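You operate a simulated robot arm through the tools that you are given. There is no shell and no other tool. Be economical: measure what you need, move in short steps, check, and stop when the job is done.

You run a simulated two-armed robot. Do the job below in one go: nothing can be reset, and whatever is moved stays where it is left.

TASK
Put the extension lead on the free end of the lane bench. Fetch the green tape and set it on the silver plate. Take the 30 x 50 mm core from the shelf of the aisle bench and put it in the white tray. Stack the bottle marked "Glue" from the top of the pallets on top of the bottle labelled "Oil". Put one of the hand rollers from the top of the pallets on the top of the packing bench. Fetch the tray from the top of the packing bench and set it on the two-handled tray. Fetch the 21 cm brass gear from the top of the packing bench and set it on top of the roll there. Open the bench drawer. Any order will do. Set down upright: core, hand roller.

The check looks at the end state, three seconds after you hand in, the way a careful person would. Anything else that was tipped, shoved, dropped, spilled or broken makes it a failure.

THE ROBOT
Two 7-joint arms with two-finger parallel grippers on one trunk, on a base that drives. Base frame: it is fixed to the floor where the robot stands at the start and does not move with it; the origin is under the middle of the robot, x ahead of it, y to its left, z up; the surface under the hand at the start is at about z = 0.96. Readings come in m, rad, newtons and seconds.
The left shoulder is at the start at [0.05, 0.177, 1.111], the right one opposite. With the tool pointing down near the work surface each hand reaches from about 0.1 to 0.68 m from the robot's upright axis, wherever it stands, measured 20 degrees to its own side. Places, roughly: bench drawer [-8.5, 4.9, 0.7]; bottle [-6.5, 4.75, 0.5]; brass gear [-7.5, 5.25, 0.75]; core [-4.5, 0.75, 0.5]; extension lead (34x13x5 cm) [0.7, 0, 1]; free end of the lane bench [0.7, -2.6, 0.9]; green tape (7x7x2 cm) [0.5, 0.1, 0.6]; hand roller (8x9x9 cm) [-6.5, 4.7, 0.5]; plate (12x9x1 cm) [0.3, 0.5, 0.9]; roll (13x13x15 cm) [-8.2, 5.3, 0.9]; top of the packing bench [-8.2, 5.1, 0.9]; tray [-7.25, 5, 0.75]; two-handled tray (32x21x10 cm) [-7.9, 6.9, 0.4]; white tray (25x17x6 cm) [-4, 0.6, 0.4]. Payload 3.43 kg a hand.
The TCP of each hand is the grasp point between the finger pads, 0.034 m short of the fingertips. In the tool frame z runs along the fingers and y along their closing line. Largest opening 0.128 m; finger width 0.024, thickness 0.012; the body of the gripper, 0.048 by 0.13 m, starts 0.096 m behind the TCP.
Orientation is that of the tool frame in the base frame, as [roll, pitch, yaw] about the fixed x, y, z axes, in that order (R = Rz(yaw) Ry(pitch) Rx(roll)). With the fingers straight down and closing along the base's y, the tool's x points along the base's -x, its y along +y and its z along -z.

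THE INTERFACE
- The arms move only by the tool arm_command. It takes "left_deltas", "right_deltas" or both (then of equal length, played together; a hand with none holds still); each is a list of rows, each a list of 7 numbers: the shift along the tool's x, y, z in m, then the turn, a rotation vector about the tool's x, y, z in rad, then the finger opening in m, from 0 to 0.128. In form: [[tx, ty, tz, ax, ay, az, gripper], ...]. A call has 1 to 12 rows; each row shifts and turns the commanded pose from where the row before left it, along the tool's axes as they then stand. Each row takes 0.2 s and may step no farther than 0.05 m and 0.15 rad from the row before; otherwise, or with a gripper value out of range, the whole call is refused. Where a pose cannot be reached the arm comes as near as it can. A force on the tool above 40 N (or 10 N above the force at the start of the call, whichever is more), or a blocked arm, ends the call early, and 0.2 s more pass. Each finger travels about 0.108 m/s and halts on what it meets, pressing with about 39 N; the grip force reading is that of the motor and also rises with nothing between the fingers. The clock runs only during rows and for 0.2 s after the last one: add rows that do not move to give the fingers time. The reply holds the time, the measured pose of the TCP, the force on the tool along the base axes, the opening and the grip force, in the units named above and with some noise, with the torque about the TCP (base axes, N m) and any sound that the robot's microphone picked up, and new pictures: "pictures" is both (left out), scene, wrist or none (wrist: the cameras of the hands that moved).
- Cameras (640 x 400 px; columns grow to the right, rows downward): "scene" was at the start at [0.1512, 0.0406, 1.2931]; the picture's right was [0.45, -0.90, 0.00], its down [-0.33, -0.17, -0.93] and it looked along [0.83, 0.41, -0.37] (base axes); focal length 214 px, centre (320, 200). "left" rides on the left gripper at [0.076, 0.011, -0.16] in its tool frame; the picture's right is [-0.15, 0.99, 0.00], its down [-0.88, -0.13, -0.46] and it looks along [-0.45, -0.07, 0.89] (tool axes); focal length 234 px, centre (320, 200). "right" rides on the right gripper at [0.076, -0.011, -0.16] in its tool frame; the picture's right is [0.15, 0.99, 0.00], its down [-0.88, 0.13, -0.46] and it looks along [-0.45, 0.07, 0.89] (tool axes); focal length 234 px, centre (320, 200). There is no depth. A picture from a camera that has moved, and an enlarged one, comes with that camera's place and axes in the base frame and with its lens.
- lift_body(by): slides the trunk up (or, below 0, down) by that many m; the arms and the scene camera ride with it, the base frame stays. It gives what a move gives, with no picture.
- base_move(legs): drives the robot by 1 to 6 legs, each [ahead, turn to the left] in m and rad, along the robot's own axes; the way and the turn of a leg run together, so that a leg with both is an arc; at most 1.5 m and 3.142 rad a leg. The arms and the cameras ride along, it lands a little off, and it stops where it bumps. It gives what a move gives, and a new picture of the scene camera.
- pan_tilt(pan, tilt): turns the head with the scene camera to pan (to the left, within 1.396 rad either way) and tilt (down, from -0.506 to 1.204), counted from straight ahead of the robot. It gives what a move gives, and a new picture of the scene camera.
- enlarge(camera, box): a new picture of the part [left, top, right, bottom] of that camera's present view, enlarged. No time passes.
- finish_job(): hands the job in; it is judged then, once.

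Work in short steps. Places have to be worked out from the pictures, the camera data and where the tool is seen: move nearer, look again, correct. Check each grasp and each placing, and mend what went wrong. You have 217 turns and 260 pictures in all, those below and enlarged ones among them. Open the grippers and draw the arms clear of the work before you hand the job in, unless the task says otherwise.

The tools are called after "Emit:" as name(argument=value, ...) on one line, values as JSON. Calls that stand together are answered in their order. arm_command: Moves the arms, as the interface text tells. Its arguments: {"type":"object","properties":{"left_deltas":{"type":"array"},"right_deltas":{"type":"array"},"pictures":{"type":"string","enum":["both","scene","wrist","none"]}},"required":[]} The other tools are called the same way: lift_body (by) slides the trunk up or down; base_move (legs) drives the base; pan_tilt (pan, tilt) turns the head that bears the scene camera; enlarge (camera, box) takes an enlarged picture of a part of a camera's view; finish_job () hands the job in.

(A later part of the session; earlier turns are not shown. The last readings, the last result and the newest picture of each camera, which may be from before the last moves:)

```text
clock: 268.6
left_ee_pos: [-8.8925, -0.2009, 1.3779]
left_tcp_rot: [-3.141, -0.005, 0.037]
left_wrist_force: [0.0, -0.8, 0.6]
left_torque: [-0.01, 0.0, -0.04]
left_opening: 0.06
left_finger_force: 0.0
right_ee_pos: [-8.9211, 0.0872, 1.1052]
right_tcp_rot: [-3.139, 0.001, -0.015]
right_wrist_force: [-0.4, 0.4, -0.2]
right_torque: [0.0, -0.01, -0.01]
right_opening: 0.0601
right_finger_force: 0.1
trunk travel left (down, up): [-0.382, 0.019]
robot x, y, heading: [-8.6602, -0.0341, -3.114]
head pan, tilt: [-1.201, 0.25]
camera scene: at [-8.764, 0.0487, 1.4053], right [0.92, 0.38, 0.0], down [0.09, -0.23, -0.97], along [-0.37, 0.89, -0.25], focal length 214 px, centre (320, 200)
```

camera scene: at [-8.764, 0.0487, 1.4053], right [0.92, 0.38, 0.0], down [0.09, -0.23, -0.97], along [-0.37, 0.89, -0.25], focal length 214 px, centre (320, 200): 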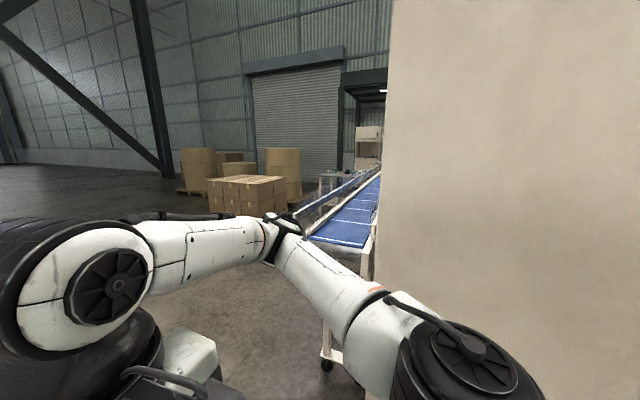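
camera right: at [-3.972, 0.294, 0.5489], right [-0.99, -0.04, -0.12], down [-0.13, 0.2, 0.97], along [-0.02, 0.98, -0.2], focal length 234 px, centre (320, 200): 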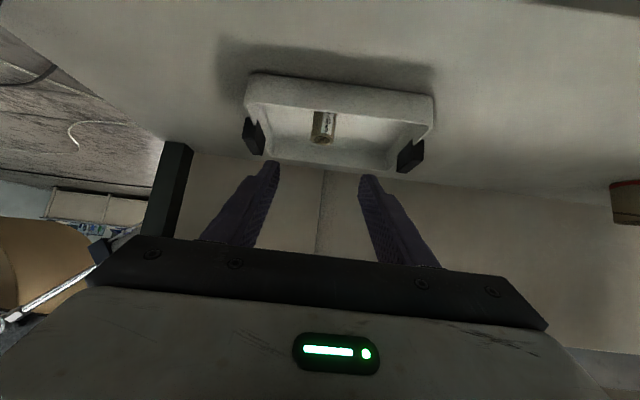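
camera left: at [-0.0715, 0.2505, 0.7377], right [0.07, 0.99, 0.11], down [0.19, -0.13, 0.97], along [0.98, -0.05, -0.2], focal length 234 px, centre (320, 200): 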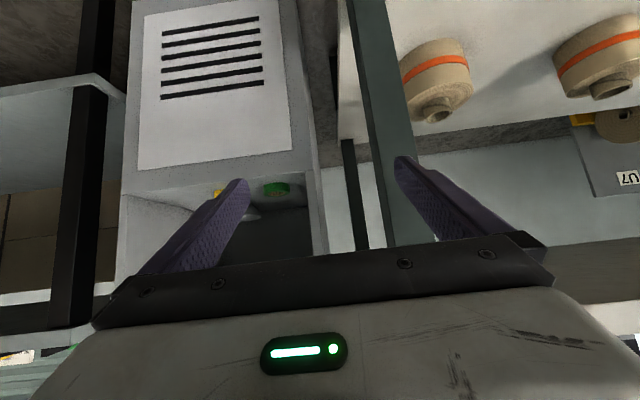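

A conveyor leaves the machine on the right. I go on a bit past it, turn to +y, and look.

Emit:
base_move(legs=[[1.3, -0.2], [0, -1.4]])

Emit:
pan_tilt(pan=-0.2, tilt=0.2)

```text
clock: 278.5
left_ee_pos: [-10.0935, 0.3157, 1.3785]
left_tcp_rot: [-3.139, -0.006, -1.571]
left_wrist_force: [1.1, -0.4, 0.4]
left_torque: [0.01, -0.03, -0.01]
left_opening: 0.0599
left_finger_force: 0.0
right_ee_pos: [-9.8052, 0.332, 1.105]
right_tcp_rot: [-3.137, 0.001, -1.623]
right_wrist_force: [-0.2, -0.3, -0.8]
right_torque: [-0.01, 0.04, 0.01]
right_opening: 0.0596
right_finger_force: 0.0
trunk travel left (down, up): [-0.382, 0.019]
robot x, y, heading: [-9.9364, 0.0695, 1.557]
head pan, tilt: [-1.201, 0.25]
camera scene: at [-9.8509, 0.1738, 1.4053], right [0.35, -0.94, 0.0], down [-0.23, -0.09, -0.97], along [0.91, 0.34, -0.25], focal length 214 px, centre (320, 200)
```

scene: 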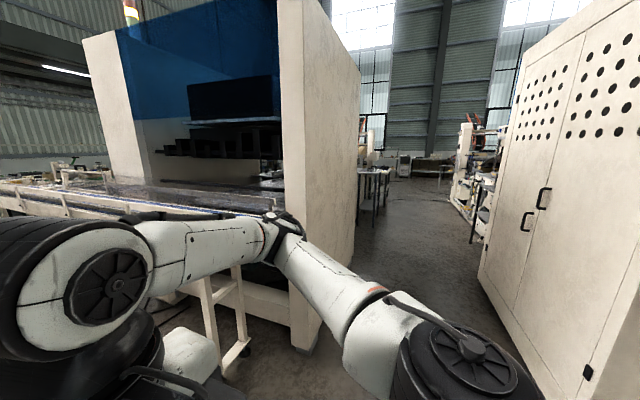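

```text
clock: 279.8
left_ee_pos: [-10.0947, 0.3159, 1.379]
left_tcp_rot: [-3.139, -0.006, -1.57]
left_wrist_force: [-0.1, 0.3, 0.6]
left_torque: [-0.01, 0.01, -0.01]
left_opening: 0.0601
left_finger_force: 0.1
right_ee_pos: [-9.806, 0.332, 1.1047]
right_tcp_rot: [-3.138, 0.0, -1.624]
right_wrist_force: [0.2, -0.8, 0.8]
right_torque: [0.0, -0.02, -0.01]
right_opening: 0.0601
right_finger_force: 0.1
trunk travel left (down, up): [-0.382, 0.019]
robot x, y, heading: [-9.9391, 0.0739, 1.558]
head pan, tilt: [-0.201, 0.201]
camera scene: at [-9.9187, 0.2322, 1.4098], right [0.98, -0.21, 0.0], down [-0.04, -0.19, -0.98], along [0.21, 0.96, -0.2], focal length 214 px, centre (320, 200)
```

scene: 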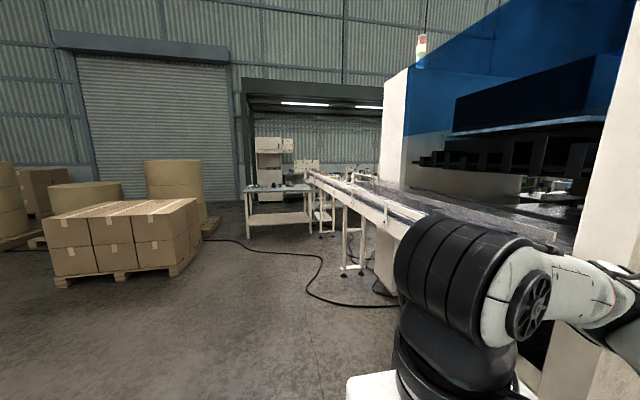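

The conveyor runs toward +y, ending near a bench. I drive along its left side to y≈2.4 and look over to the right.

Emit:
base_move(legs=[[1.5, 0], [0.8, 0]])

Emit:
pan_tilt(pan=-0.65, tilt=0.2)

```text
clock: 291.1
left_ee_pos: [-10.0966, 2.6053, 1.3773]
left_tcp_rot: [-3.139, -0.005, -1.549]
left_wrist_force: [-0.4, 0.2, -0.4]
left_torque: [-0.03, -0.01, 0.03]
left_opening: 0.0598
left_finger_force: 0.0
right_ee_pos: [-9.809, 2.6289, 1.1054]
right_tcp_rot: [-3.138, -0.001, -1.601]
right_wrist_force: [-0.5, -0.2, 0.1]
right_torque: [0.01, -0.02, 0.02]
right_opening: 0.0601
right_finger_force: 0.0
trunk travel left (down, up): [-0.382, 0.019]
robot x, y, heading: [-9.9339, 2.363, 1.579]
head pan, tilt: [-0.201, 0.201]
camera scene: at [-9.9193, 2.5267, 1.4098], right [0.98, -0.19, 0.0], down [-0.04, -0.2, -0.98], along [0.19, 0.96, -0.2], focal length 214 px, centre (320, 200)
```

scene: 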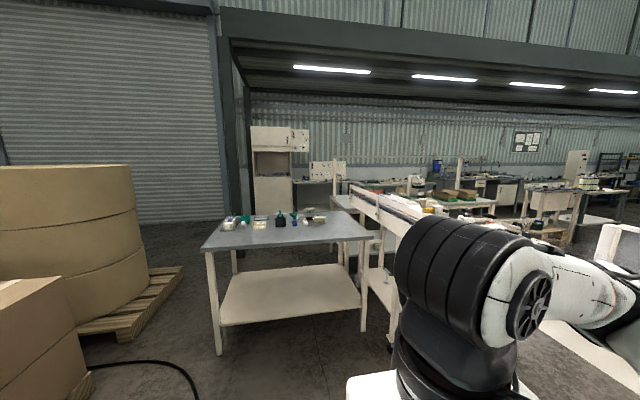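

```text
clock: 292.0
left_ee_pos: [-10.0963, 2.6055, 1.3788]
left_tcp_rot: [-3.141, -0.006, -1.548]
left_wrist_force: [-0.6, -0.4, 0.5]
left_torque: [0.03, -0.02, 0.0]
left_opening: 0.0601
left_finger_force: 0.0
right_ee_pos: [-9.8078, 2.6293, 1.1055]
right_tcp_rot: [-3.138, 0.001, -1.599]
right_wrist_force: [0.6, -0.3, 0.8]
right_torque: [0.0, 0.0, -0.01]
right_opening: 0.06
right_finger_force: 0.3
trunk travel left (down, up): [-0.382, 0.019]
robot x, y, heading: [-9.9328, 2.367, 1.58]
head pan, tilt: [-0.649, 0.201]
camera scene: at [-9.8814, 2.5098, 1.4098], right [0.8, -0.6, 0.0], down [-0.12, -0.16, -0.98], along [0.58, 0.79, -0.2], focal length 214 px, centre (320, 200)
```

scene: 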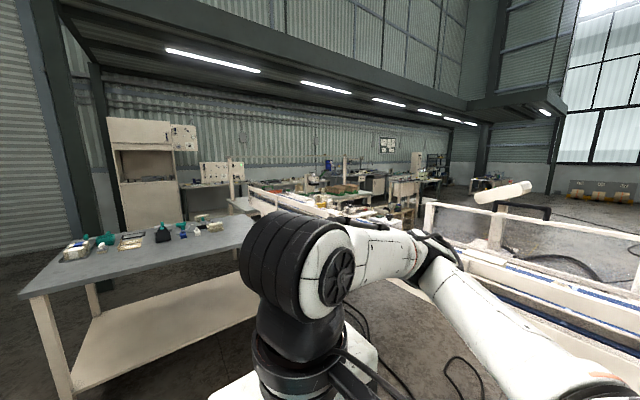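

I enlarge the middle of this view to make out the packing area.

Emit:
enlarge(camera="scene", box=[190, 140, 460, 250])

```text
2.37 times, centred on (325, 195) of scene
camera zoom: at [-9.8814, 2.5098, 1.4098], right [0.8, -0.6, 0.0], down [-0.12, -0.16, -0.98], along [0.58, 0.79, -0.2], focal length 508 px, centre (308, 212)
```

zoom: 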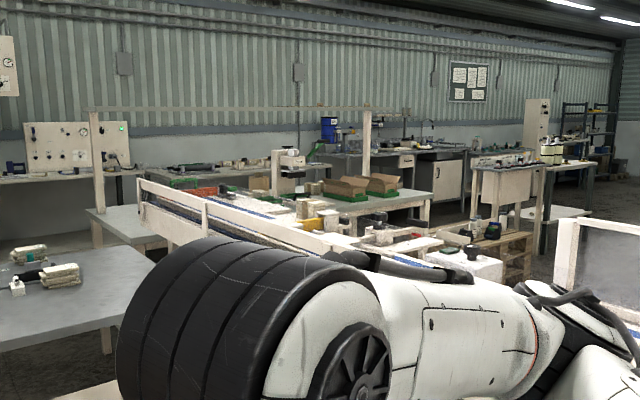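

I turn the robot itself toward the packing area so the arms don't block the view.

Emit:
base_move(legs=[[0.5, 0], [0, -1.0]])

Emit:
pan_tilt(pan=0.1, tilt=0.3)

```text
clock: 297.4
left_ee_pos: [-9.826, 3.1322, 1.3779]
left_tcp_rot: [-3.141, -0.005, -2.543]
left_wrist_force: [-0.4, 0.4, -0.2]
left_torque: [0.0, 0.02, -0.02]
left_opening: 0.06
left_finger_force: 0.0
right_ee_pos: [-9.6496, 2.9063, 1.1066]
right_tcp_rot: [-3.139, 0.0, -2.597]
right_wrist_force: [-0.2, 0.5, -0.9]
right_torque: [-0.04, -0.02, 0.02]
right_opening: 0.0601
right_finger_force: 0.1
trunk travel left (down, up): [-0.382, 0.019]
robot x, y, heading: [-9.9403, 2.8653, 0.586]
head pan, tilt: [-0.649, 0.201]
camera scene: at [-9.7894, 2.8991, 1.4098], right [-0.06, -1.0, 0.0], down [-0.2, 0.01, -0.98], along [0.98, -0.06, -0.2], focal length 214 px, centre (320, 200)
```

scene: 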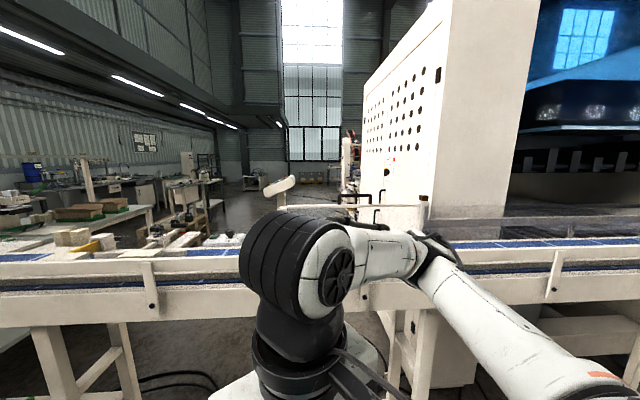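

```text
clock: 298.5
left_ee_pos: [-9.8262, 3.1342, 1.378]
left_tcp_rot: [-3.14, -0.006, -2.544]
left_wrist_force: [1.0, -0.5, -0.4]
left_torque: [0.02, -0.02, 0.05]
left_opening: 0.0599
left_finger_force: 0.1
right_ee_pos: [-9.6493, 2.9063, 1.1047]
right_tcp_rot: [-3.138, 0.001, -2.597]
right_wrist_force: [-0.2, -0.9, -0.6]
right_torque: [-0.02, 0.01, -0.02]
right_opening: 0.06
right_finger_force: 0.1
trunk travel left (down, up): [-0.382, 0.019]
robot x, y, heading: [-9.9358, 2.8659, 0.586]
head pan, tilt: [0.099, 0.3]
camera scene: at [-9.8101, 2.9642, 1.4006], right [0.63, -0.78, 0.0], down [-0.23, -0.19, -0.96], along [0.74, 0.6, -0.3], focal length 214 px, centre (320, 200)
```

scene: 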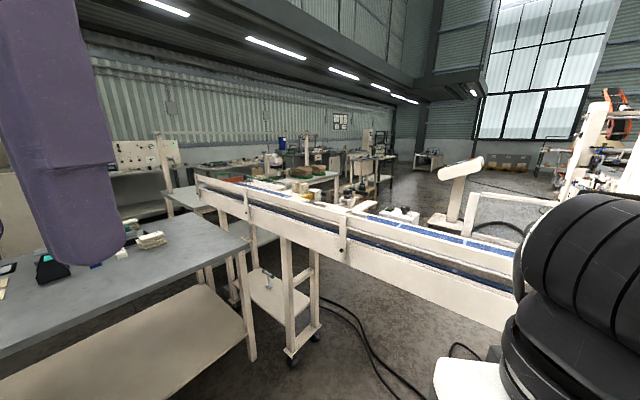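

I zoom into the packing bench region from here to pick a route.

Emit:
enlarge(camera="scene", box=[150, 130, 300, 220])

Emit:
enlarge(camera="scene", box=[290, 130, 440, 220])

```text
4.27 times, centred on (225, 175) of scene
camera zoom: at [-9.8101, 2.9642, 1.4006], right [0.63, -0.78, 0.0], down [-0.23, -0.19, -0.96], along [0.74, 0.6, -0.3], focal length 915 px, centre (725, 307)
```

zoom: 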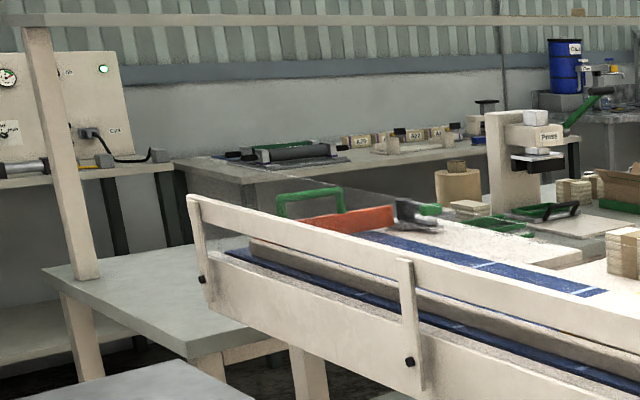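

```text
4.27 times, centred on (365, 175) of scene
camera zoom: at [-9.8101, 2.9642, 1.4006], right [0.63, -0.78, 0.0], down [-0.23, -0.19, -0.96], along [0.74, 0.6, -0.3], focal length 915 px, centre (128, 307)
```

zoom: 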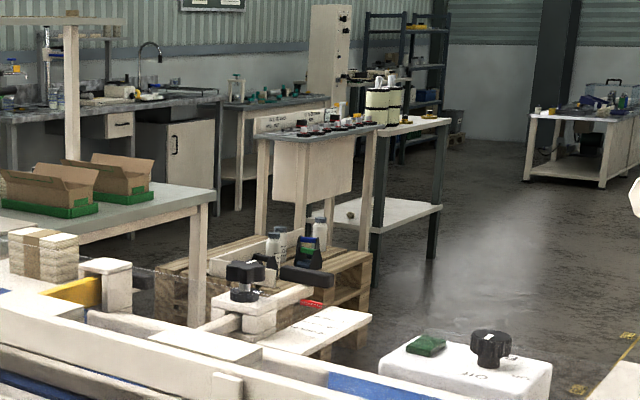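

The packing bench and pallets are on the far side of the conveyor, so I go back through the passage and round by the start. First: back to y≈0 facing +x.

Emit:
base_move(legs=[[0, -2.157], [1.4, 0], [1.42, 0], [0, 1.571]])

```text
clock: 321.4
left_ee_pos: [-9.8672, 0.199, 1.3789]
left_tcp_rot: [3.141, -0.005, 3.123]
left_wrist_force: [-0.3, -0.3, 0.0]
left_torque: [-0.03, -0.01, 0.01]
left_opening: 0.0603
left_finger_force: 0.1
right_ee_pos: [-9.8552, -0.0885, 1.1044]
right_tcp_rot: [-3.14, 0.0, 3.071]
right_wrist_force: [-0.1, 0.0, -0.2]
right_torque: [0.01, 0.0, -0.02]
right_opening: 0.0601
right_finger_force: 0.1
trunk travel left (down, up): [-0.382, 0.019]
robot x, y, heading: [-10.1134, 0.0465, -0.031]
head pan, tilt: [0.099, 0.3]
camera scene: at [-9.9514, 0.0507, 1.4005], right [0.07, -1.0, 0.0], down [-0.29, -0.02, -0.96], along [0.95, 0.07, -0.3], focal length 214 px, centre (320, 200)
```

scene: 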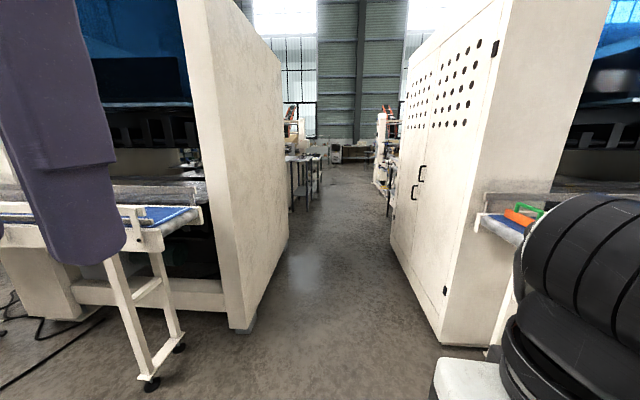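

Aligned with the aisle. Drive straight along it (slight drift to −y is wanted near the aisle bench).

Emit:
base_move(legs=[[1.5, 0], [1.5, 0], [1.5, 0], [1.5, 0]])

```text
clock: 349.8
left_ee_pos: [-3.8963, -0.0409, 1.3792]
left_tcp_rot: [-3.139, -0.006, 3.121]
left_wrist_force: [-0.5, 0.2, -0.7]
left_torque: [0.03, 0.01, -0.04]
left_opening: 0.06
left_finger_force: 0.1
right_ee_pos: [-3.886, -0.33, 1.1048]
right_tcp_rot: [-3.137, 0.0, 3.066]
right_wrist_force: [0.2, 0.2, -0.3]
right_torque: [-0.02, 0.02, 0.0]
right_opening: 0.0598
right_finger_force: 0.0
trunk travel left (down, up): [-0.382, 0.019]
robot x, y, heading: [-4.1463, -0.1941, -0.033]
head pan, tilt: [0.099, 0.3]
camera scene: at [-3.9816, -0.19, 1.4005], right [0.06, -1.0, 0.0], down [-0.3, -0.02, -0.96], along [0.95, 0.06, -0.3], focal length 214 px, centre (320, 200)
```

scene: 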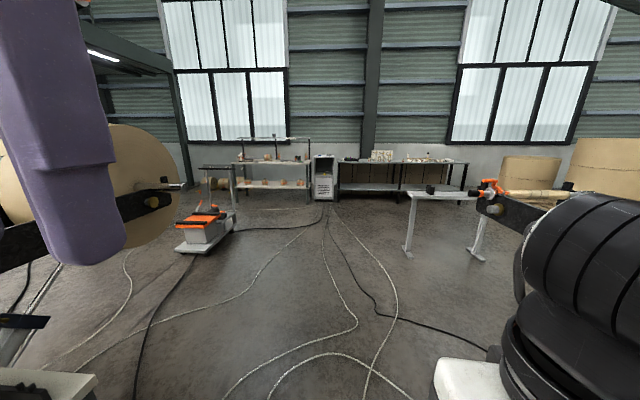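

The way past the orange cart (≈(−1.7, 1.4)) is clear on its right. Drive to x≈−0.7, turn to +y and look.

Emit:
base_move(legs=[[0, 0.11], [1.5, 0], [1.5, 0], [0.45, 0], [0, 1.49]])

```text
clock: 370.7
left_ee_pos: [-0.8669, 0.3114, 1.3778]
left_tcp_rot: [-3.14, -0.005, -1.54]
left_wrist_force: [0.3, -0.6, 0.6]
left_torque: [-0.03, 0.0, -0.01]
left_opening: 0.06
left_finger_force: 0.1
right_ee_pos: [-0.5794, 0.3368, 1.1054]
right_tcp_rot: [-3.138, 0.001, -1.592]
right_wrist_force: [-0.8, 0.0, 0.0]
right_torque: [0.0, 0.0, -0.04]
right_opening: 0.06
right_finger_force: 0.0
trunk travel left (down, up): [-0.382, 0.019]
robot x, y, heading: [-0.7024, 0.0758, 1.589]
head pan, tilt: [0.099, 0.3]
camera scene: at [-0.7168, 0.2351, 1.4005], right [0.99, 0.12, 0.0], down [0.03, -0.29, -0.96], along [-0.11, 0.95, -0.3], focal length 214 px, centre (320, 200)
```

scene: 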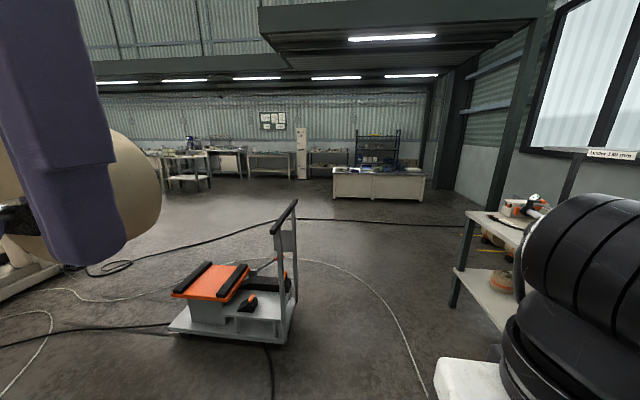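

Open floor beyond. I ease right to pass midway between cart and bench, then turn toward the packing area.

Emit:
base_move(legs=[[0, -0.25], [1.2, 0], [0, 0.25], [1.5, 0], [0, 1.37]])

```text
clock: 389.1
left_ee_pos: [-0.7444, 2.6408, 1.3771]
left_tcp_rot: [-3.14, -0.006, -0.13]
left_wrist_force: [-0.8, -0.1, 1.0]
left_torque: [0.01, -0.03, 0.0]
left_opening: 0.0602
left_finger_force: 0.1
right_ee_pos: [-0.7251, 2.928, 1.1053]
right_tcp_rot: [-3.137, -0.001, -0.183]
right_wrist_force: [-0.4, 0.5, -0.5]
right_torque: [0.0, 0.03, 0.0]
right_opening: 0.06
right_finger_force: 0.1
trunk travel left (down, up): [-0.382, 0.019]
robot x, y, heading: [-0.4878, 2.764, 2.994]
head pan, tilt: [0.099, 0.3]
camera scene: at [-0.6482, 2.7767, 1.4006], right [0.04, 1.0, 0.0], down [0.3, -0.01, -0.96], along [-0.95, 0.04, -0.3], focal length 214 px, centre (320, 200)
```

scene: 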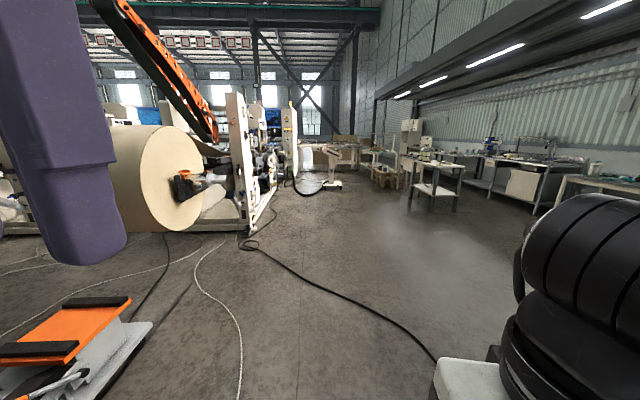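

Clear route. Drive 4.6 m toward the pallets.

Emit:
base_move(legs=[[1.5, 0], [1.5, 0], [1.5, 0]])

```text
clock: 410.6
left_ee_pos: [-5.2133, 3.2581, 1.3781]
left_tcp_rot: [-3.14, -0.005, -0.144]
left_wrist_force: [0.5, -0.1, 0.5]
left_torque: [0.01, -0.04, 0.0]
left_opening: 0.0601
left_finger_force: 0.0
right_ee_pos: [-5.188, 3.5446, 1.105]
right_tcp_rot: [-3.139, -0.001, -0.197]
right_wrist_force: [0.1, -0.8, -0.2]
right_torque: [0.01, -0.06, 0.02]
right_opening: 0.0602
right_finger_force: 0.1
trunk travel left (down, up): [-0.382, 0.019]
robot x, y, heading: [-4.9509, 3.3751, 2.984]
head pan, tilt: [0.099, 0.3]
camera scene: at [-5.1136, 3.3928, 1.4005], right [0.06, 1.0, 0.0], down [0.3, -0.02, -0.96], along [-0.95, 0.06, -0.3], focal length 214 px, centre (320, 200)
```

scene: 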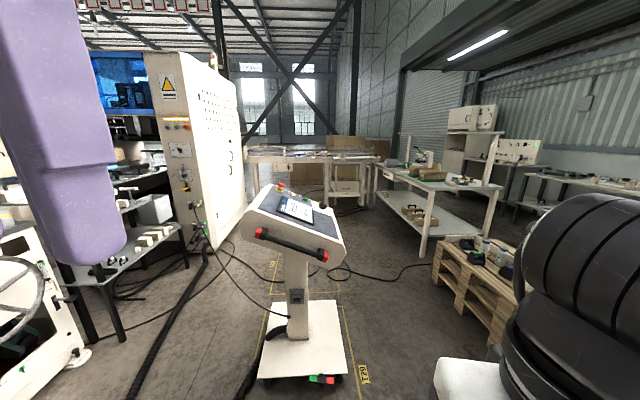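

A control pedestal stands at about (−6.26, 3.36); pallets are to the right. I turn right to view the pallets.

Emit:
base_move(legs=[[0, -0.75]])

Emit:
pan_tilt(pan=0.1, tilt=0.45)

```text
clock: 412.9
left_ee_pos: [-5.2247, 3.4644, 1.3796]
left_tcp_rot: [-3.14, -0.006, -0.881]
left_wrist_force: [-0.4, 0.2, -0.5]
left_torque: [0.01, 0.01, -0.01]
left_opening: 0.06
left_finger_force: 0.0
right_ee_pos: [-5.0128, 3.6616, 1.1043]
right_tcp_rot: [-3.138, 0.0, -0.931]
right_wrist_force: [-0.7, -0.3, -0.3]
right_torque: [-0.01, 0.03, 0.01]
right_opening: 0.0599
right_finger_force: 0.1
trunk travel left (down, up): [-0.382, 0.019]
robot x, y, heading: [-4.9518, 3.3796, 2.251]
head pan, tilt: [0.099, 0.3]
camera scene: at [-5.0603, 3.4976, 1.4005], right [0.71, 0.7, 0.0], down [0.21, -0.21, -0.96], along [-0.67, 0.68, -0.3], focal length 214 px, centre (320, 200)
```

scene: 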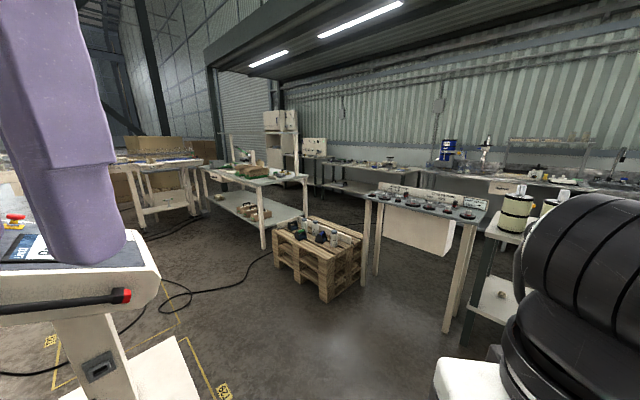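

```text
clock: 413.6
left_ee_pos: [-5.2253, 3.4651, 1.3777]
left_tcp_rot: [-3.14, -0.005, -0.879]
left_wrist_force: [0.3, 0.4, 0.7]
left_torque: [-0.02, -0.01, 0.01]
left_opening: 0.06
left_finger_force: 0.0
right_ee_pos: [-5.0139, 3.6617, 1.1052]
right_tcp_rot: [-3.139, 0.001, -0.933]
right_wrist_force: [0.6, -0.9, 0.5]
right_torque: [-0.02, -0.01, 0.0]
right_opening: 0.06
right_finger_force: 0.0
trunk travel left (down, up): [-0.382, 0.019]
robot x, y, heading: [-4.9469, 3.3754, 2.247]
head pan, tilt: [0.099, 0.45]
camera scene: at [-5.0594, 3.4963, 1.3867], right [0.71, 0.7, 0.0], down [0.31, -0.31, -0.9], along [-0.63, 0.64, -0.43], focal length 214 px, centre (320, 200)
```

scene: 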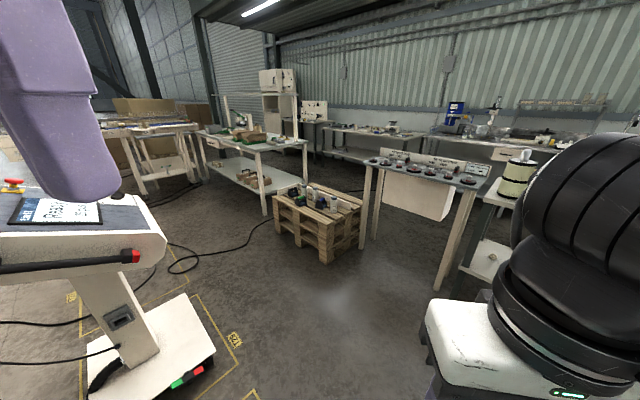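

I enlarge the pallet top to see bottles and hand rollers.

Emit:
enlarge(camera="scene", box=[260, 170, 380, 245])

Emit:
enlarge(camera="scene", box=[110, 90, 320, 222])

```text
5.33 times, centred on (320, 208) of scene
camera zoom: at [-5.0594, 3.4963, 1.3867], right [0.71, 0.7, 0.0], down [0.31, -0.31, -0.9], along [-0.63, 0.64, -0.43], focal length 1144 px, centre (320, 160)
```

zoom: 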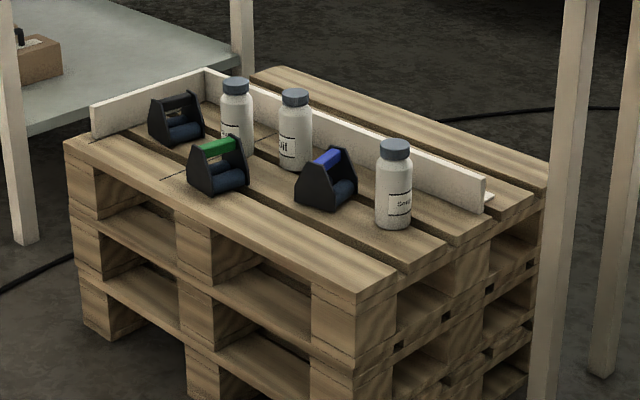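

```text
3.03 times, centred on (215, 156) of scene
camera zoom: at [-5.0594, 3.4963, 1.3867], right [0.71, 0.7, 0.0], down [0.31, -0.31, -0.9], along [-0.63, 0.64, -0.43], focal length 650 px, centre (638, 333)
```

zoom: 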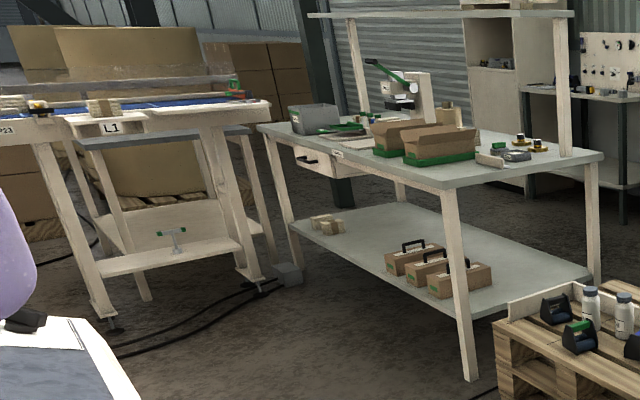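

Clear picture now: bottles on the pallets (Oil in the middle), three hand rollers, and the drawer at the bench front near x≈−8.56. I drive in to stand before the pallets at about (−6.43, 4.13).

Emit:
base_move(legs=[[0.98, 0], [0, 0.89], [0.85, 0], [0, -1.571]])

Emit:
pan_tilt(pan=0.0, tilt=0.75)

```text
clock: 428.9
left_ee_pos: [-6.5617, 4.3783, 1.378]
left_tcp_rot: [-3.14, -0.005, -1.577]
left_wrist_force: [-0.5, -0.4, -0.6]
left_torque: [0.0, 0.01, 0.01]
left_opening: 0.0603
left_finger_force: 0.1
right_ee_pos: [-6.2738, 4.3918, 1.104]
right_tcp_rot: [-3.139, -0.001, -1.631]
right_wrist_force: [0.4, 0.3, 0.2]
right_torque: [0.01, -0.02, -0.03]
right_opening: 0.0599
right_finger_force: 0.0
trunk travel left (down, up): [-0.382, 0.019]
robot x, y, heading: [-6.4093, 4.1323, 1.55]
head pan, tilt: [0.099, 0.45]
camera scene: at [-6.4151, 4.2945, 1.3866], right [1.0, 0.08, 0.0], down [0.03, -0.43, -0.9], along [-0.07, 0.9, -0.44], focal length 214 px, centre (320, 200)
```

scene: 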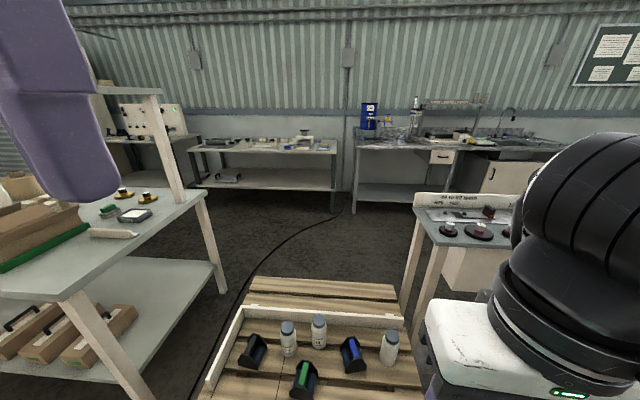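

```text
clock: 429.7
left_ee_pos: [-6.5624, 4.3784, 1.3786]
left_tcp_rot: [-3.139, -0.006, -1.578]
left_wrist_force: [-0.5, 1.2, -0.3]
left_torque: [0.01, -0.05, -0.01]
left_opening: 0.0599
left_finger_force: 0.0
right_ee_pos: [-6.2742, 4.3934, 1.104]
right_tcp_rot: [-3.138, 0.0, -1.631]
right_wrist_force: [-0.4, 0.2, 0.4]
right_torque: [0.03, 0.02, 0.01]
right_opening: 0.06
right_finger_force: 0.2
trunk travel left (down, up): [-0.382, 0.019]
robot x, y, heading: [-6.4086, 4.1326, 1.551]
head pan, tilt: [0.0, 0.75]
camera scene: at [-6.4063, 4.2857, 1.3602], right [1.0, -0.02, 0.0], down [-0.01, -0.68, -0.73], along [0.01, 0.73, -0.68], focal length 214 px, centre (320, 200)
```

scene: 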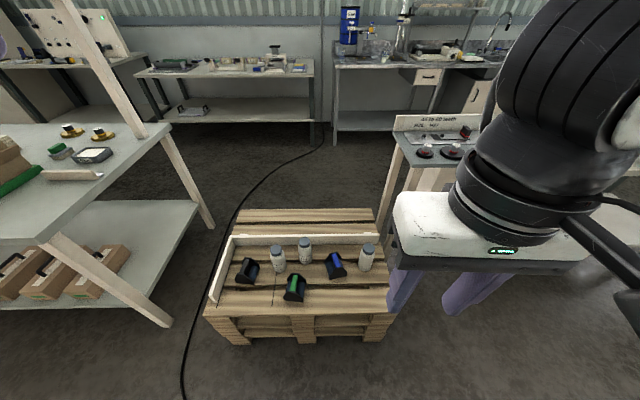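

Zoom on the pallet items to read labels.

Emit:
enlarge(camera="scene", box=[200, 210, 400, 335])

Emit:
enlarge(camera="scene", box=[20, 80, 220, 205])

```text
3.20 times, centred on (300, 272) of scene
camera zoom: at [-6.4063, 4.2857, 1.3602], right [1.0, -0.02, 0.0], down [-0.01, -0.68, -0.73], along [0.01, 0.73, -0.68], focal length 686 px, centre (384, -32)
```

zoom: 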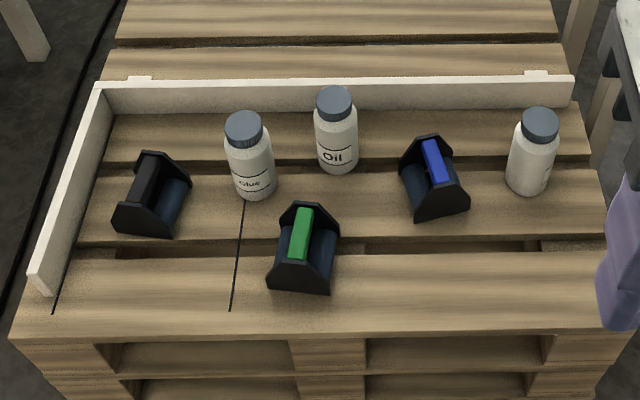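

```text
3.20 times, centred on (120, 142) of scene
camera zoom: at [-6.4063, 4.2857, 1.3602], right [1.0, -0.02, 0.0], down [-0.01, -0.68, -0.73], along [0.01, 0.73, -0.68], focal length 686 px, centre (960, 384)
```

zoom: 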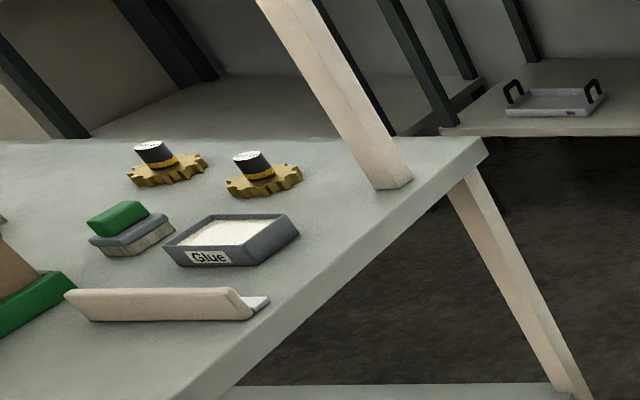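

Glue is the left bottle (≈(−6.59, 4.81)), Oil the middle one (≈(−6.47, 4.855)); pallet top ≈0.42, bottle tops ≈0.59. I lower the trunk and move 0.1 m closer.

Emit:
lift_body(by=-0.36)

Emit:
base_move(legs=[[0.1, 0.02]])

Emit:
arm_command(left_deltas=[[-0.045, 0.005, 0, 0, 0, 0, 0.11], [-0.045, 0.005, 0, 0, 0, 0, 0.11], [-0.045, 0.005, 0.02, 0, 0, 0, 0.11], [-0.04, 0.005, 0.03, 0, 0, 0, 0.11], [-0.04, 0, 0.03, 0, 0, 0, 0.11], [-0.03, 0, 0.04, 0, 0, 0, 0.11], [-0.02, 0, 0.045, 0, 0, 0, 0.11], [-0.0, 0, 0.04, 0, 0, 0, 0.11]], pictures="both")

```text
clock: 433.2
left_ee_pos: [-6.5609, 4.3772, 1.0186]
left_tcp_rot: [-3.139, -0.006, -1.578]
left_wrist_force: [-0.5, -0.3, -0.2]
left_torque: [0.0, -0.02, 0.03]
left_opening: 0.0601
left_finger_force: 0.1
right_ee_pos: [-6.2745, 4.3937, 0.7459]
right_tcp_rot: [-3.138, 0.0, -1.63]
right_wrist_force: [0.5, -0.1, -0.1]
right_torque: [-0.01, -0.03, 0.02]
right_opening: 0.0602
right_finger_force: 0.0
trunk travel left (down, up): [-0.022, 0.379]
robot x, y, heading: [-6.4097, 4.1349, 1.551]
head pan, tilt: [0.0, 0.75]
```

```text
clock: 434.4
left_ee_pos: [-6.5661, 4.4739, 1.0168]
left_tcp_rot: [-3.137, -0.004, -1.554]
left_wrist_force: [0.2, -0.9, -0.8]
left_torque: [0.0, 0.03, 0.02]
left_opening: 0.0598
left_finger_force: 0.1
right_ee_pos: [-6.2798, 4.4969, 0.7446]
right_tcp_rot: [-3.137, 0.001, -1.611]
right_wrist_force: [-0.3, 0.0, 0.3]
right_torque: [0.01, -0.01, 0.0]
right_opening: 0.0602
right_finger_force: 0.0
trunk travel left (down, up): [-0.022, 0.379]
robot x, y, heading: [-6.4075, 4.2328, 1.569]
head pan, tilt: [0.0, 0.75]
camera scene: at [-6.4086, 4.3857, 1.0002], right [1.0, 0.0, 0.0], down [0.0, -0.68, -0.73], along [0.0, 0.73, -0.68], focal length 214 px, centre (320, 200)
```

scene: 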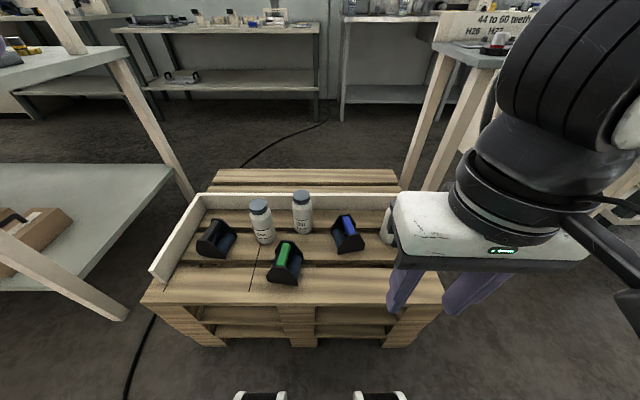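

```text
refused: row 4 steps farther than a row can; nothing moved
```

Positions confirmed (glue (−6.59, 4.806), oil (−6.467, 4.851), tops ≈0.59). Retry with smaller rows.

Emit:
arm_command(left_deltas=[[-0.045, 0.005, 0, 0, 0, 0, 0.11], [-0.045, 0.005, 0, 0, 0, 0, 0.11], [-0.045, 0.005, 0.015, 0, 0, 0, 0.11], [-0.04, 0.005, 0.025, 0, 0, 0, 0.11], [-0.04, 0, 0.025, 0, 0, 0, 0.11], [-0.04, 0, 0.025, 0, 0, 0, 0.11], [-0.035, 0, 0.03, 0, 0, 0, 0.11], [-0.02, 0, 0.04, 0, 0, 0, 0.11], [-0.02, 0, 0.04, 0, 0, 0, 0.11], [0, 0, 0.045, 0, 0, 0, 0.11]], pictures="both")

```text
clock: 436.6
left_ee_pos: [-6.6277, 4.769, 0.735]
left_tcp_rot: [-3.137, -0.002, -1.556]
left_wrist_force: [0.7, -0.1, -0.9]
left_torque: [0.0, -0.03, 0.0]
left_opening: 0.1101
left_finger_force: 0.1
left hand out of reach, approached as far as the arm can: row 1, 2, 3, 5, 6, 7, 9
right_ee_pos: [-6.2784, 4.4953, 0.7443]
right_tcp_rot: [-3.139, -0.001, -1.608]
right_wrist_force: [0.7, 0.2, 0.5]
right_torque: [0.0, 0.01, -0.02]
right_opening: 0.0601
right_finger_force: 0.0
trunk travel left (down, up): [-0.022, 0.379]
robot x, y, heading: [-6.4072, 4.2342, 1.568]
head pan, tilt: [0.0, 0.75]
camera scene: at [-6.4086, 4.3857, 1.0002], right [1.0, 0.0, 0.0], down [0.0, -0.68, -0.73], along [0.0, 0.73, -0.68], focal length 214 px, centre (320, 200)
camera left: at [-6.639, 4.6942, 0.8949], right [-0.99, 0.13, 0.0], down [0.12, 0.88, 0.45], along [0.06, 0.45, -0.89], focal length 234 px, centre (320, 200)
```

scene: 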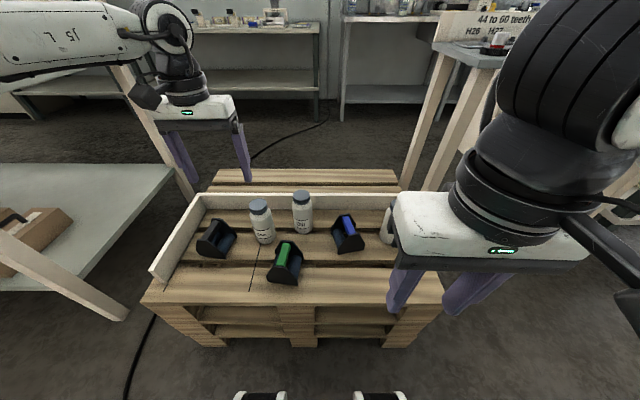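
left: 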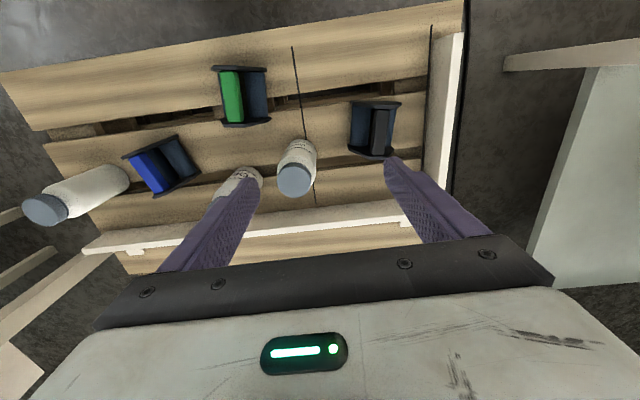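

Cap centre from the wrist view: (−6.587, 4.812). Shift 4 cm right and forward while staying above the cap.

Emit:
arm_command(left_deltas=[[-0.021, -0.021, 0.01, 0, 0, 0, 0.11], [-0.021, -0.021, 0.01, 0, 0, 0, 0.11], [0, 0, 0.02, 0, 0, 0, 0.11], [0, 0, 0, 0, 0, 0, 0.11]], pictures="wrist")

```text
clock: 437.6
left_ee_pos: [-6.619, 4.7702, 0.6984]
left_tcp_rot: [-3.137, -0.005, -1.554]
left_wrist_force: [0.4, 0.8, 0.0]
left_torque: [0.03, 0.0, 0.01]
left_opening: 0.1102
left_finger_force: 0.1
left hand out of reach, approached as far as the arm can: row 1, 2
right_ee_pos: [-6.2784, 4.4957, 0.7448]
right_tcp_rot: [-3.139, 0.001, -1.611]
right_wrist_force: [-0.7, 0.0, 0.8]
right_torque: [0.0, 0.02, 0.0]
right_opening: 0.0599
right_finger_force: 0.1
trunk travel left (down, up): [-0.022, 0.379]
robot x, y, heading: [-6.4058, 4.235, 1.574]
head pan, tilt: [0.0, 0.75]
camera left: at [-6.6296, 4.694, 0.8578], right [-0.99, 0.13, 0.0], down [0.12, 0.88, 0.45], along [0.06, 0.45, -0.89], focal length 234 px, centre (320, 200)
```

left: 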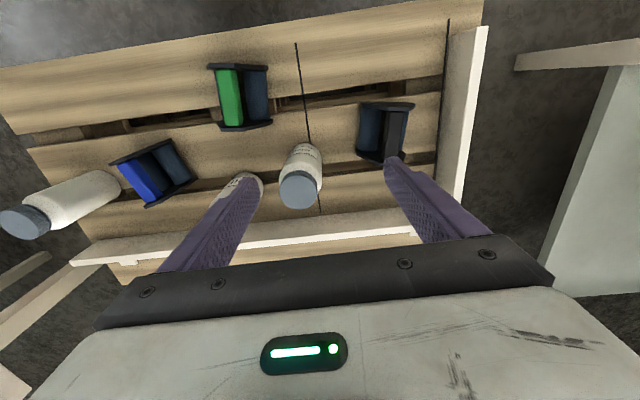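

At the arm's reach limit with the hand vertical. I tilt the hand 0.3 rad forward (fine for a vertical bottle) to gain reach, then move over the bottle.

Emit:
arm_command(left_deltas=[[0, 0, 0, 0, -0.15, 0, 0.11], [0, 0, 0, 0, -0.15, 0, 0.11], [-0.0191, -0.016, 0.006, 0, 0, 0, 0.11], [-0.0191, -0.016, 0.006, 0, 0, 0, 0.11], [0, 0, 0, 0, 0, 0, 0.11]], pictures="wrist")

```text
clock: 438.8
left_ee_pos: [-6.5877, 4.809, 0.6987]
left_tcp_rot: [-3.138, 0.294, -1.555]
left_wrist_force: [-0.6, 1.1, 0.7]
left_torque: [-0.02, -0.02, 0.0]
left_opening: 0.11
left_finger_force: 0.1
right_ee_pos: [-6.2788, 4.4961, 0.745]
right_tcp_rot: [-3.138, -0.001, -1.609]
right_wrist_force: [-0.2, -0.2, -0.2]
right_torque: [-0.01, 0.02, -0.03]
right_opening: 0.0603
right_finger_force: 0.0
trunk travel left (down, up): [-0.022, 0.379]
robot x, y, heading: [-6.4047, 4.2324, 1.565]
head pan, tilt: [0.0, 0.75]
camera left: at [-6.5983, 4.6908, 0.8298], right [-0.99, 0.12, 0.04], down [0.12, 0.71, 0.69], along [0.06, 0.69, -0.72], focal length 234 px, centre (320, 200)
```

left: 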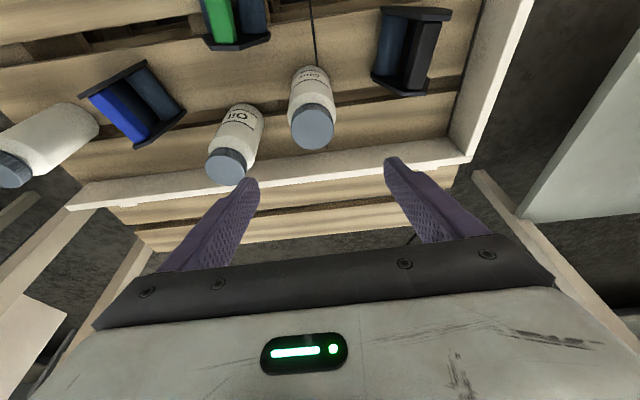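

Aligned with the glue cap. Descend straight 15.5 cm and close on the bottle.

Emit:
arm_command(left_deltas=[[0.0118, 0, 0.0382, 0, 0, 0, 0.11], [0.0118, 0, 0.0382, 0, 0, 0, 0.11], [0.0118, 0, 0.0382, 0, 0, 0, 0.11], [0.0106, 0, 0.0334, 0, 0, 0, 0.11], [0, 0, 0, 0, 0, 0, 0.11], [0, 0, 0, 0, 0, 0, 0.08], [0, 0, 0, 0, 0, 0, 0.06], [0, 0, 0, 0, 0, 0, 0.045], [0, 0, 0, 0, 0, 0, 0.045]], pictures="wrist")

```text
clock: 440.8
left_ee_pos: [-6.6194, 4.7782, 0.5622]
left_tcp_rot: [-3.137, 0.296, -1.555]
left_wrist_force: [0.5, -0.1, 0.2]
left_torque: [0.0, -0.01, 0.0]
left_opening: 0.0455
left_finger_force: 0.3
left hand out of reach, approached as far as the arm can: row 1, 2, 3, 4
right_ee_pos: [-6.279, 4.4952, 0.7453]
right_tcp_rot: [-3.138, -0.002, -1.609]
right_wrist_force: [0.0, -0.3, -0.5]
right_torque: [-0.02, 0.03, -0.02]
right_opening: 0.06
right_finger_force: 0.1
trunk travel left (down, up): [-0.022, 0.379]
robot x, y, heading: [-6.4046, 4.2292, 1.573]
head pan, tilt: [0.0, 0.75]
camera left: at [-6.6299, 4.6587, 0.6928], right [-0.99, 0.13, 0.04], down [0.12, 0.71, 0.69], along [0.06, 0.69, -0.72], focal length 234 px, centre (320, 200)
```

left: 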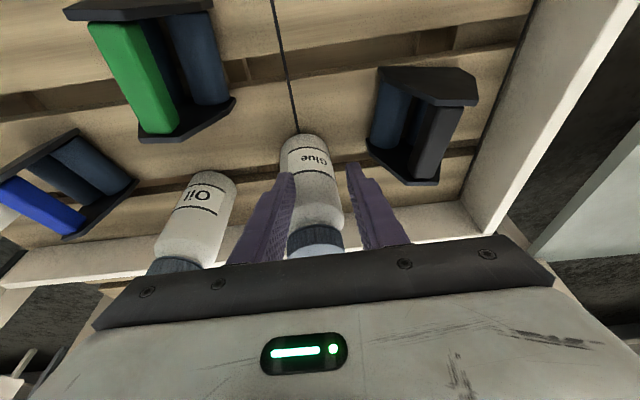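

The arm drifted and the fingers closed just in front of the bottle without touching it. I raise straight back up first, then reposition the base.

Emit:
arm_command(left_deltas=[[0, 0, -0.04, 0, 0, 0, 0.045], [0, 0, -0.04, 0, 0, 0, 0.045], [0, 0, -0.04, 0, 0, 0, 0.045], [0, 0, -0.04, 0, 0, 0, 0.06], [0, 0, 0, 0, 0, 0, 0.11]], pictures="scene")

```text
clock: 442.0
left_ee_pos: [-6.6189, 4.7282, 0.7169]
left_tcp_rot: [-3.137, 0.295, -1.554]
left_wrist_force: [-0.9, -0.2, -0.1]
left_torque: [0.01, -0.01, 0.0]
left_opening: 0.11
left_finger_force: 0.0
right_ee_pos: [-6.2783, 4.4955, 0.7455]
right_tcp_rot: [-3.138, 0.0, -1.607]
right_wrist_force: [-0.1, 0.4, -0.6]
right_torque: [0.0, 0.02, 0.02]
right_opening: 0.0599
right_finger_force: 0.0
trunk travel left (down, up): [-0.022, 0.379]
robot x, y, heading: [-6.4034, 4.2337, 1.575]
head pan, tilt: [0.0, 0.75]
camera scene: at [-6.4086, 4.3856, 1.0002], right [1.0, 0.0, 0.0], down [0.0, -0.68, -0.73], along [0.0, 0.73, -0.68], focal length 214 px, centre (320, 200)
```

scene: 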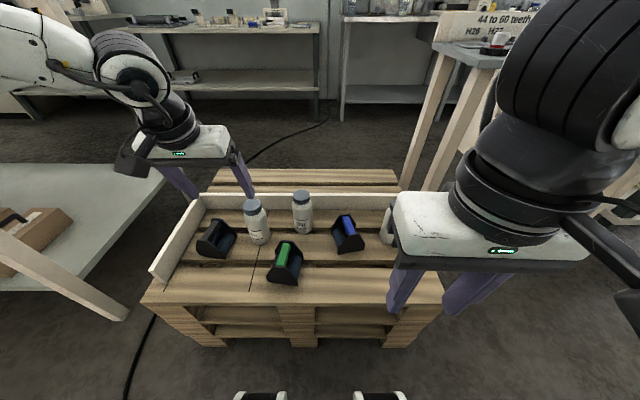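

The glue bottle was nudged ~1.5 cm left but stands. I turn the robot 0.35 rad to the right so both bottles fall into the left arm's comfortable zone.

Emit:
base_move(legs=[[0, -0.35]])

Emit:
arm_command(left_deltas=[[0, 0, 0, 0, 0, 0, 0.11]], pictures="wrist")

```text
clock: 443.5
left_ee_pos: [-6.4357, 4.7703, 0.7154]
left_tcp_rot: [-3.139, 0.295, -1.905]
left_wrist_force: [-0.4, 0.2, 0.3]
left_torque: [0.02, 0.02, 0.0]
left_opening: 0.1101
left_finger_force: 0.0
right_ee_pos: [-6.198, 4.4366, 0.7456]
right_tcp_rot: [-3.138, 0.0, -1.958]
right_wrist_force: [-0.3, 0.9, -0.1]
right_torque: [0.04, 0.01, 0.02]
right_opening: 0.0601
right_finger_force: 0.1
trunk travel left (down, up): [-0.022, 0.379]
robot x, y, heading: [-6.4037, 4.2357, 1.225]
head pan, tilt: [0.0, 0.75]
camera scene: at [-6.3561, 4.3765, 1.0002], right [0.94, -0.34, 0.0], down [-0.23, -0.64, -0.73], along [0.25, 0.69, -0.68], focal length 214 px, centre (320, 200)
```

scene: 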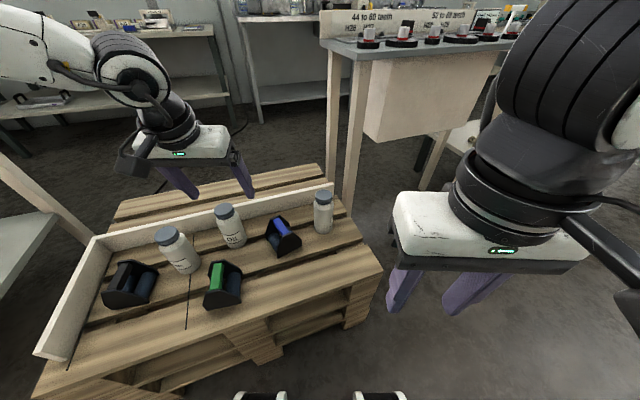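

```text
clock: 443.9
left_ee_pos: [-6.4358, 4.7712, 0.7173]
left_tcp_rot: [-3.138, 0.294, -1.904]
left_wrist_force: [0.4, 0.7, -0.4]
left_torque: [-0.01, 0.02, -0.01]
left_opening: 0.11
left_finger_force: 0.1
right_ee_pos: [-6.197, 4.4355, 0.7444]
right_tcp_rot: [-3.139, -0.001, -1.958]
right_wrist_force: [-0.3, 0.0, 0.2]
right_torque: [0.04, 0.0, 0.0]
right_opening: 0.0598
right_finger_force: 0.0
trunk travel left (down, up): [-0.022, 0.379]
robot x, y, heading: [-6.4032, 4.232, 1.221]
head pan, tilt: [0.0, 0.75]
camera left: at [-6.4864, 4.6629, 0.847], right [-0.89, 0.46, 0.04], down [0.35, 0.63, 0.69], along [0.29, 0.63, -0.72], focal length 234 px, centre (320, 200)
```

left: 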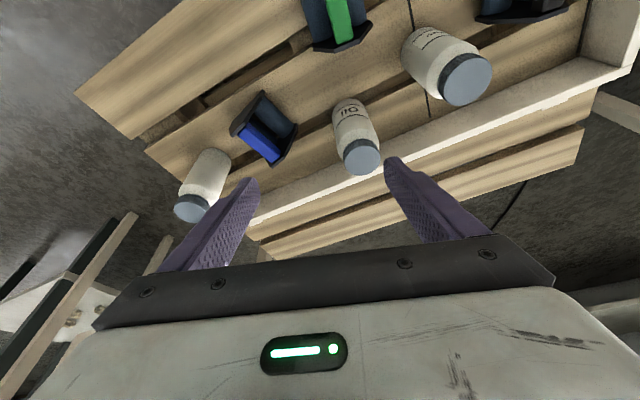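

Glue cap (−6.596, 4.804), oil cap (−6.465, 4.845). Move the hand over the glue bottle.

Emit:
arm_command(left_deltas=[[0.0056, 0.0404, -0.0017, 0, 0, 0, 0.11], [0.0056, 0.0404, -0.0017, 0, 0, 0, 0.11], [0.0056, 0.0404, -0.0017, 0, 0, 0, 0.11], [0.0056, 0.0404, -0.0017, 0, 0, 0, 0.11], [0, 0, 0, 0, 0, 0, 0.11]], pictures="wrist")

```text
clock: 445.1
left_ee_pos: [-6.5974, 4.8015, 0.7145]
left_tcp_rot: [-3.138, 0.294, -1.907]
left_wrist_force: [-0.6, -0.1, -0.9]
left_torque: [-0.03, -0.01, 0.01]
left_opening: 0.11
left_finger_force: 0.0
right_ee_pos: [-6.197, 4.4365, 0.745]
right_tcp_rot: [-3.138, 0.0, -1.958]
right_wrist_force: [0.3, 0.2, -0.2]
right_torque: [0.03, 0.0, -0.01]
right_opening: 0.0597
right_finger_force: 0.0
trunk travel left (down, up): [-0.022, 0.379]
robot x, y, heading: [-6.4099, 4.2382, 1.219]
head pan, tilt: [0.0, 0.75]
camera left: at [-6.6472, 4.694, 0.8464], right [-0.89, 0.46, 0.04], down [0.35, 0.63, 0.69], along [0.29, 0.63, -0.72], focal length 234 px, centre (320, 200)
```

left: 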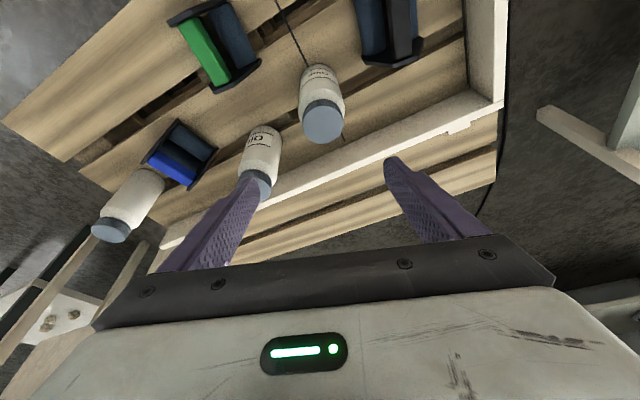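

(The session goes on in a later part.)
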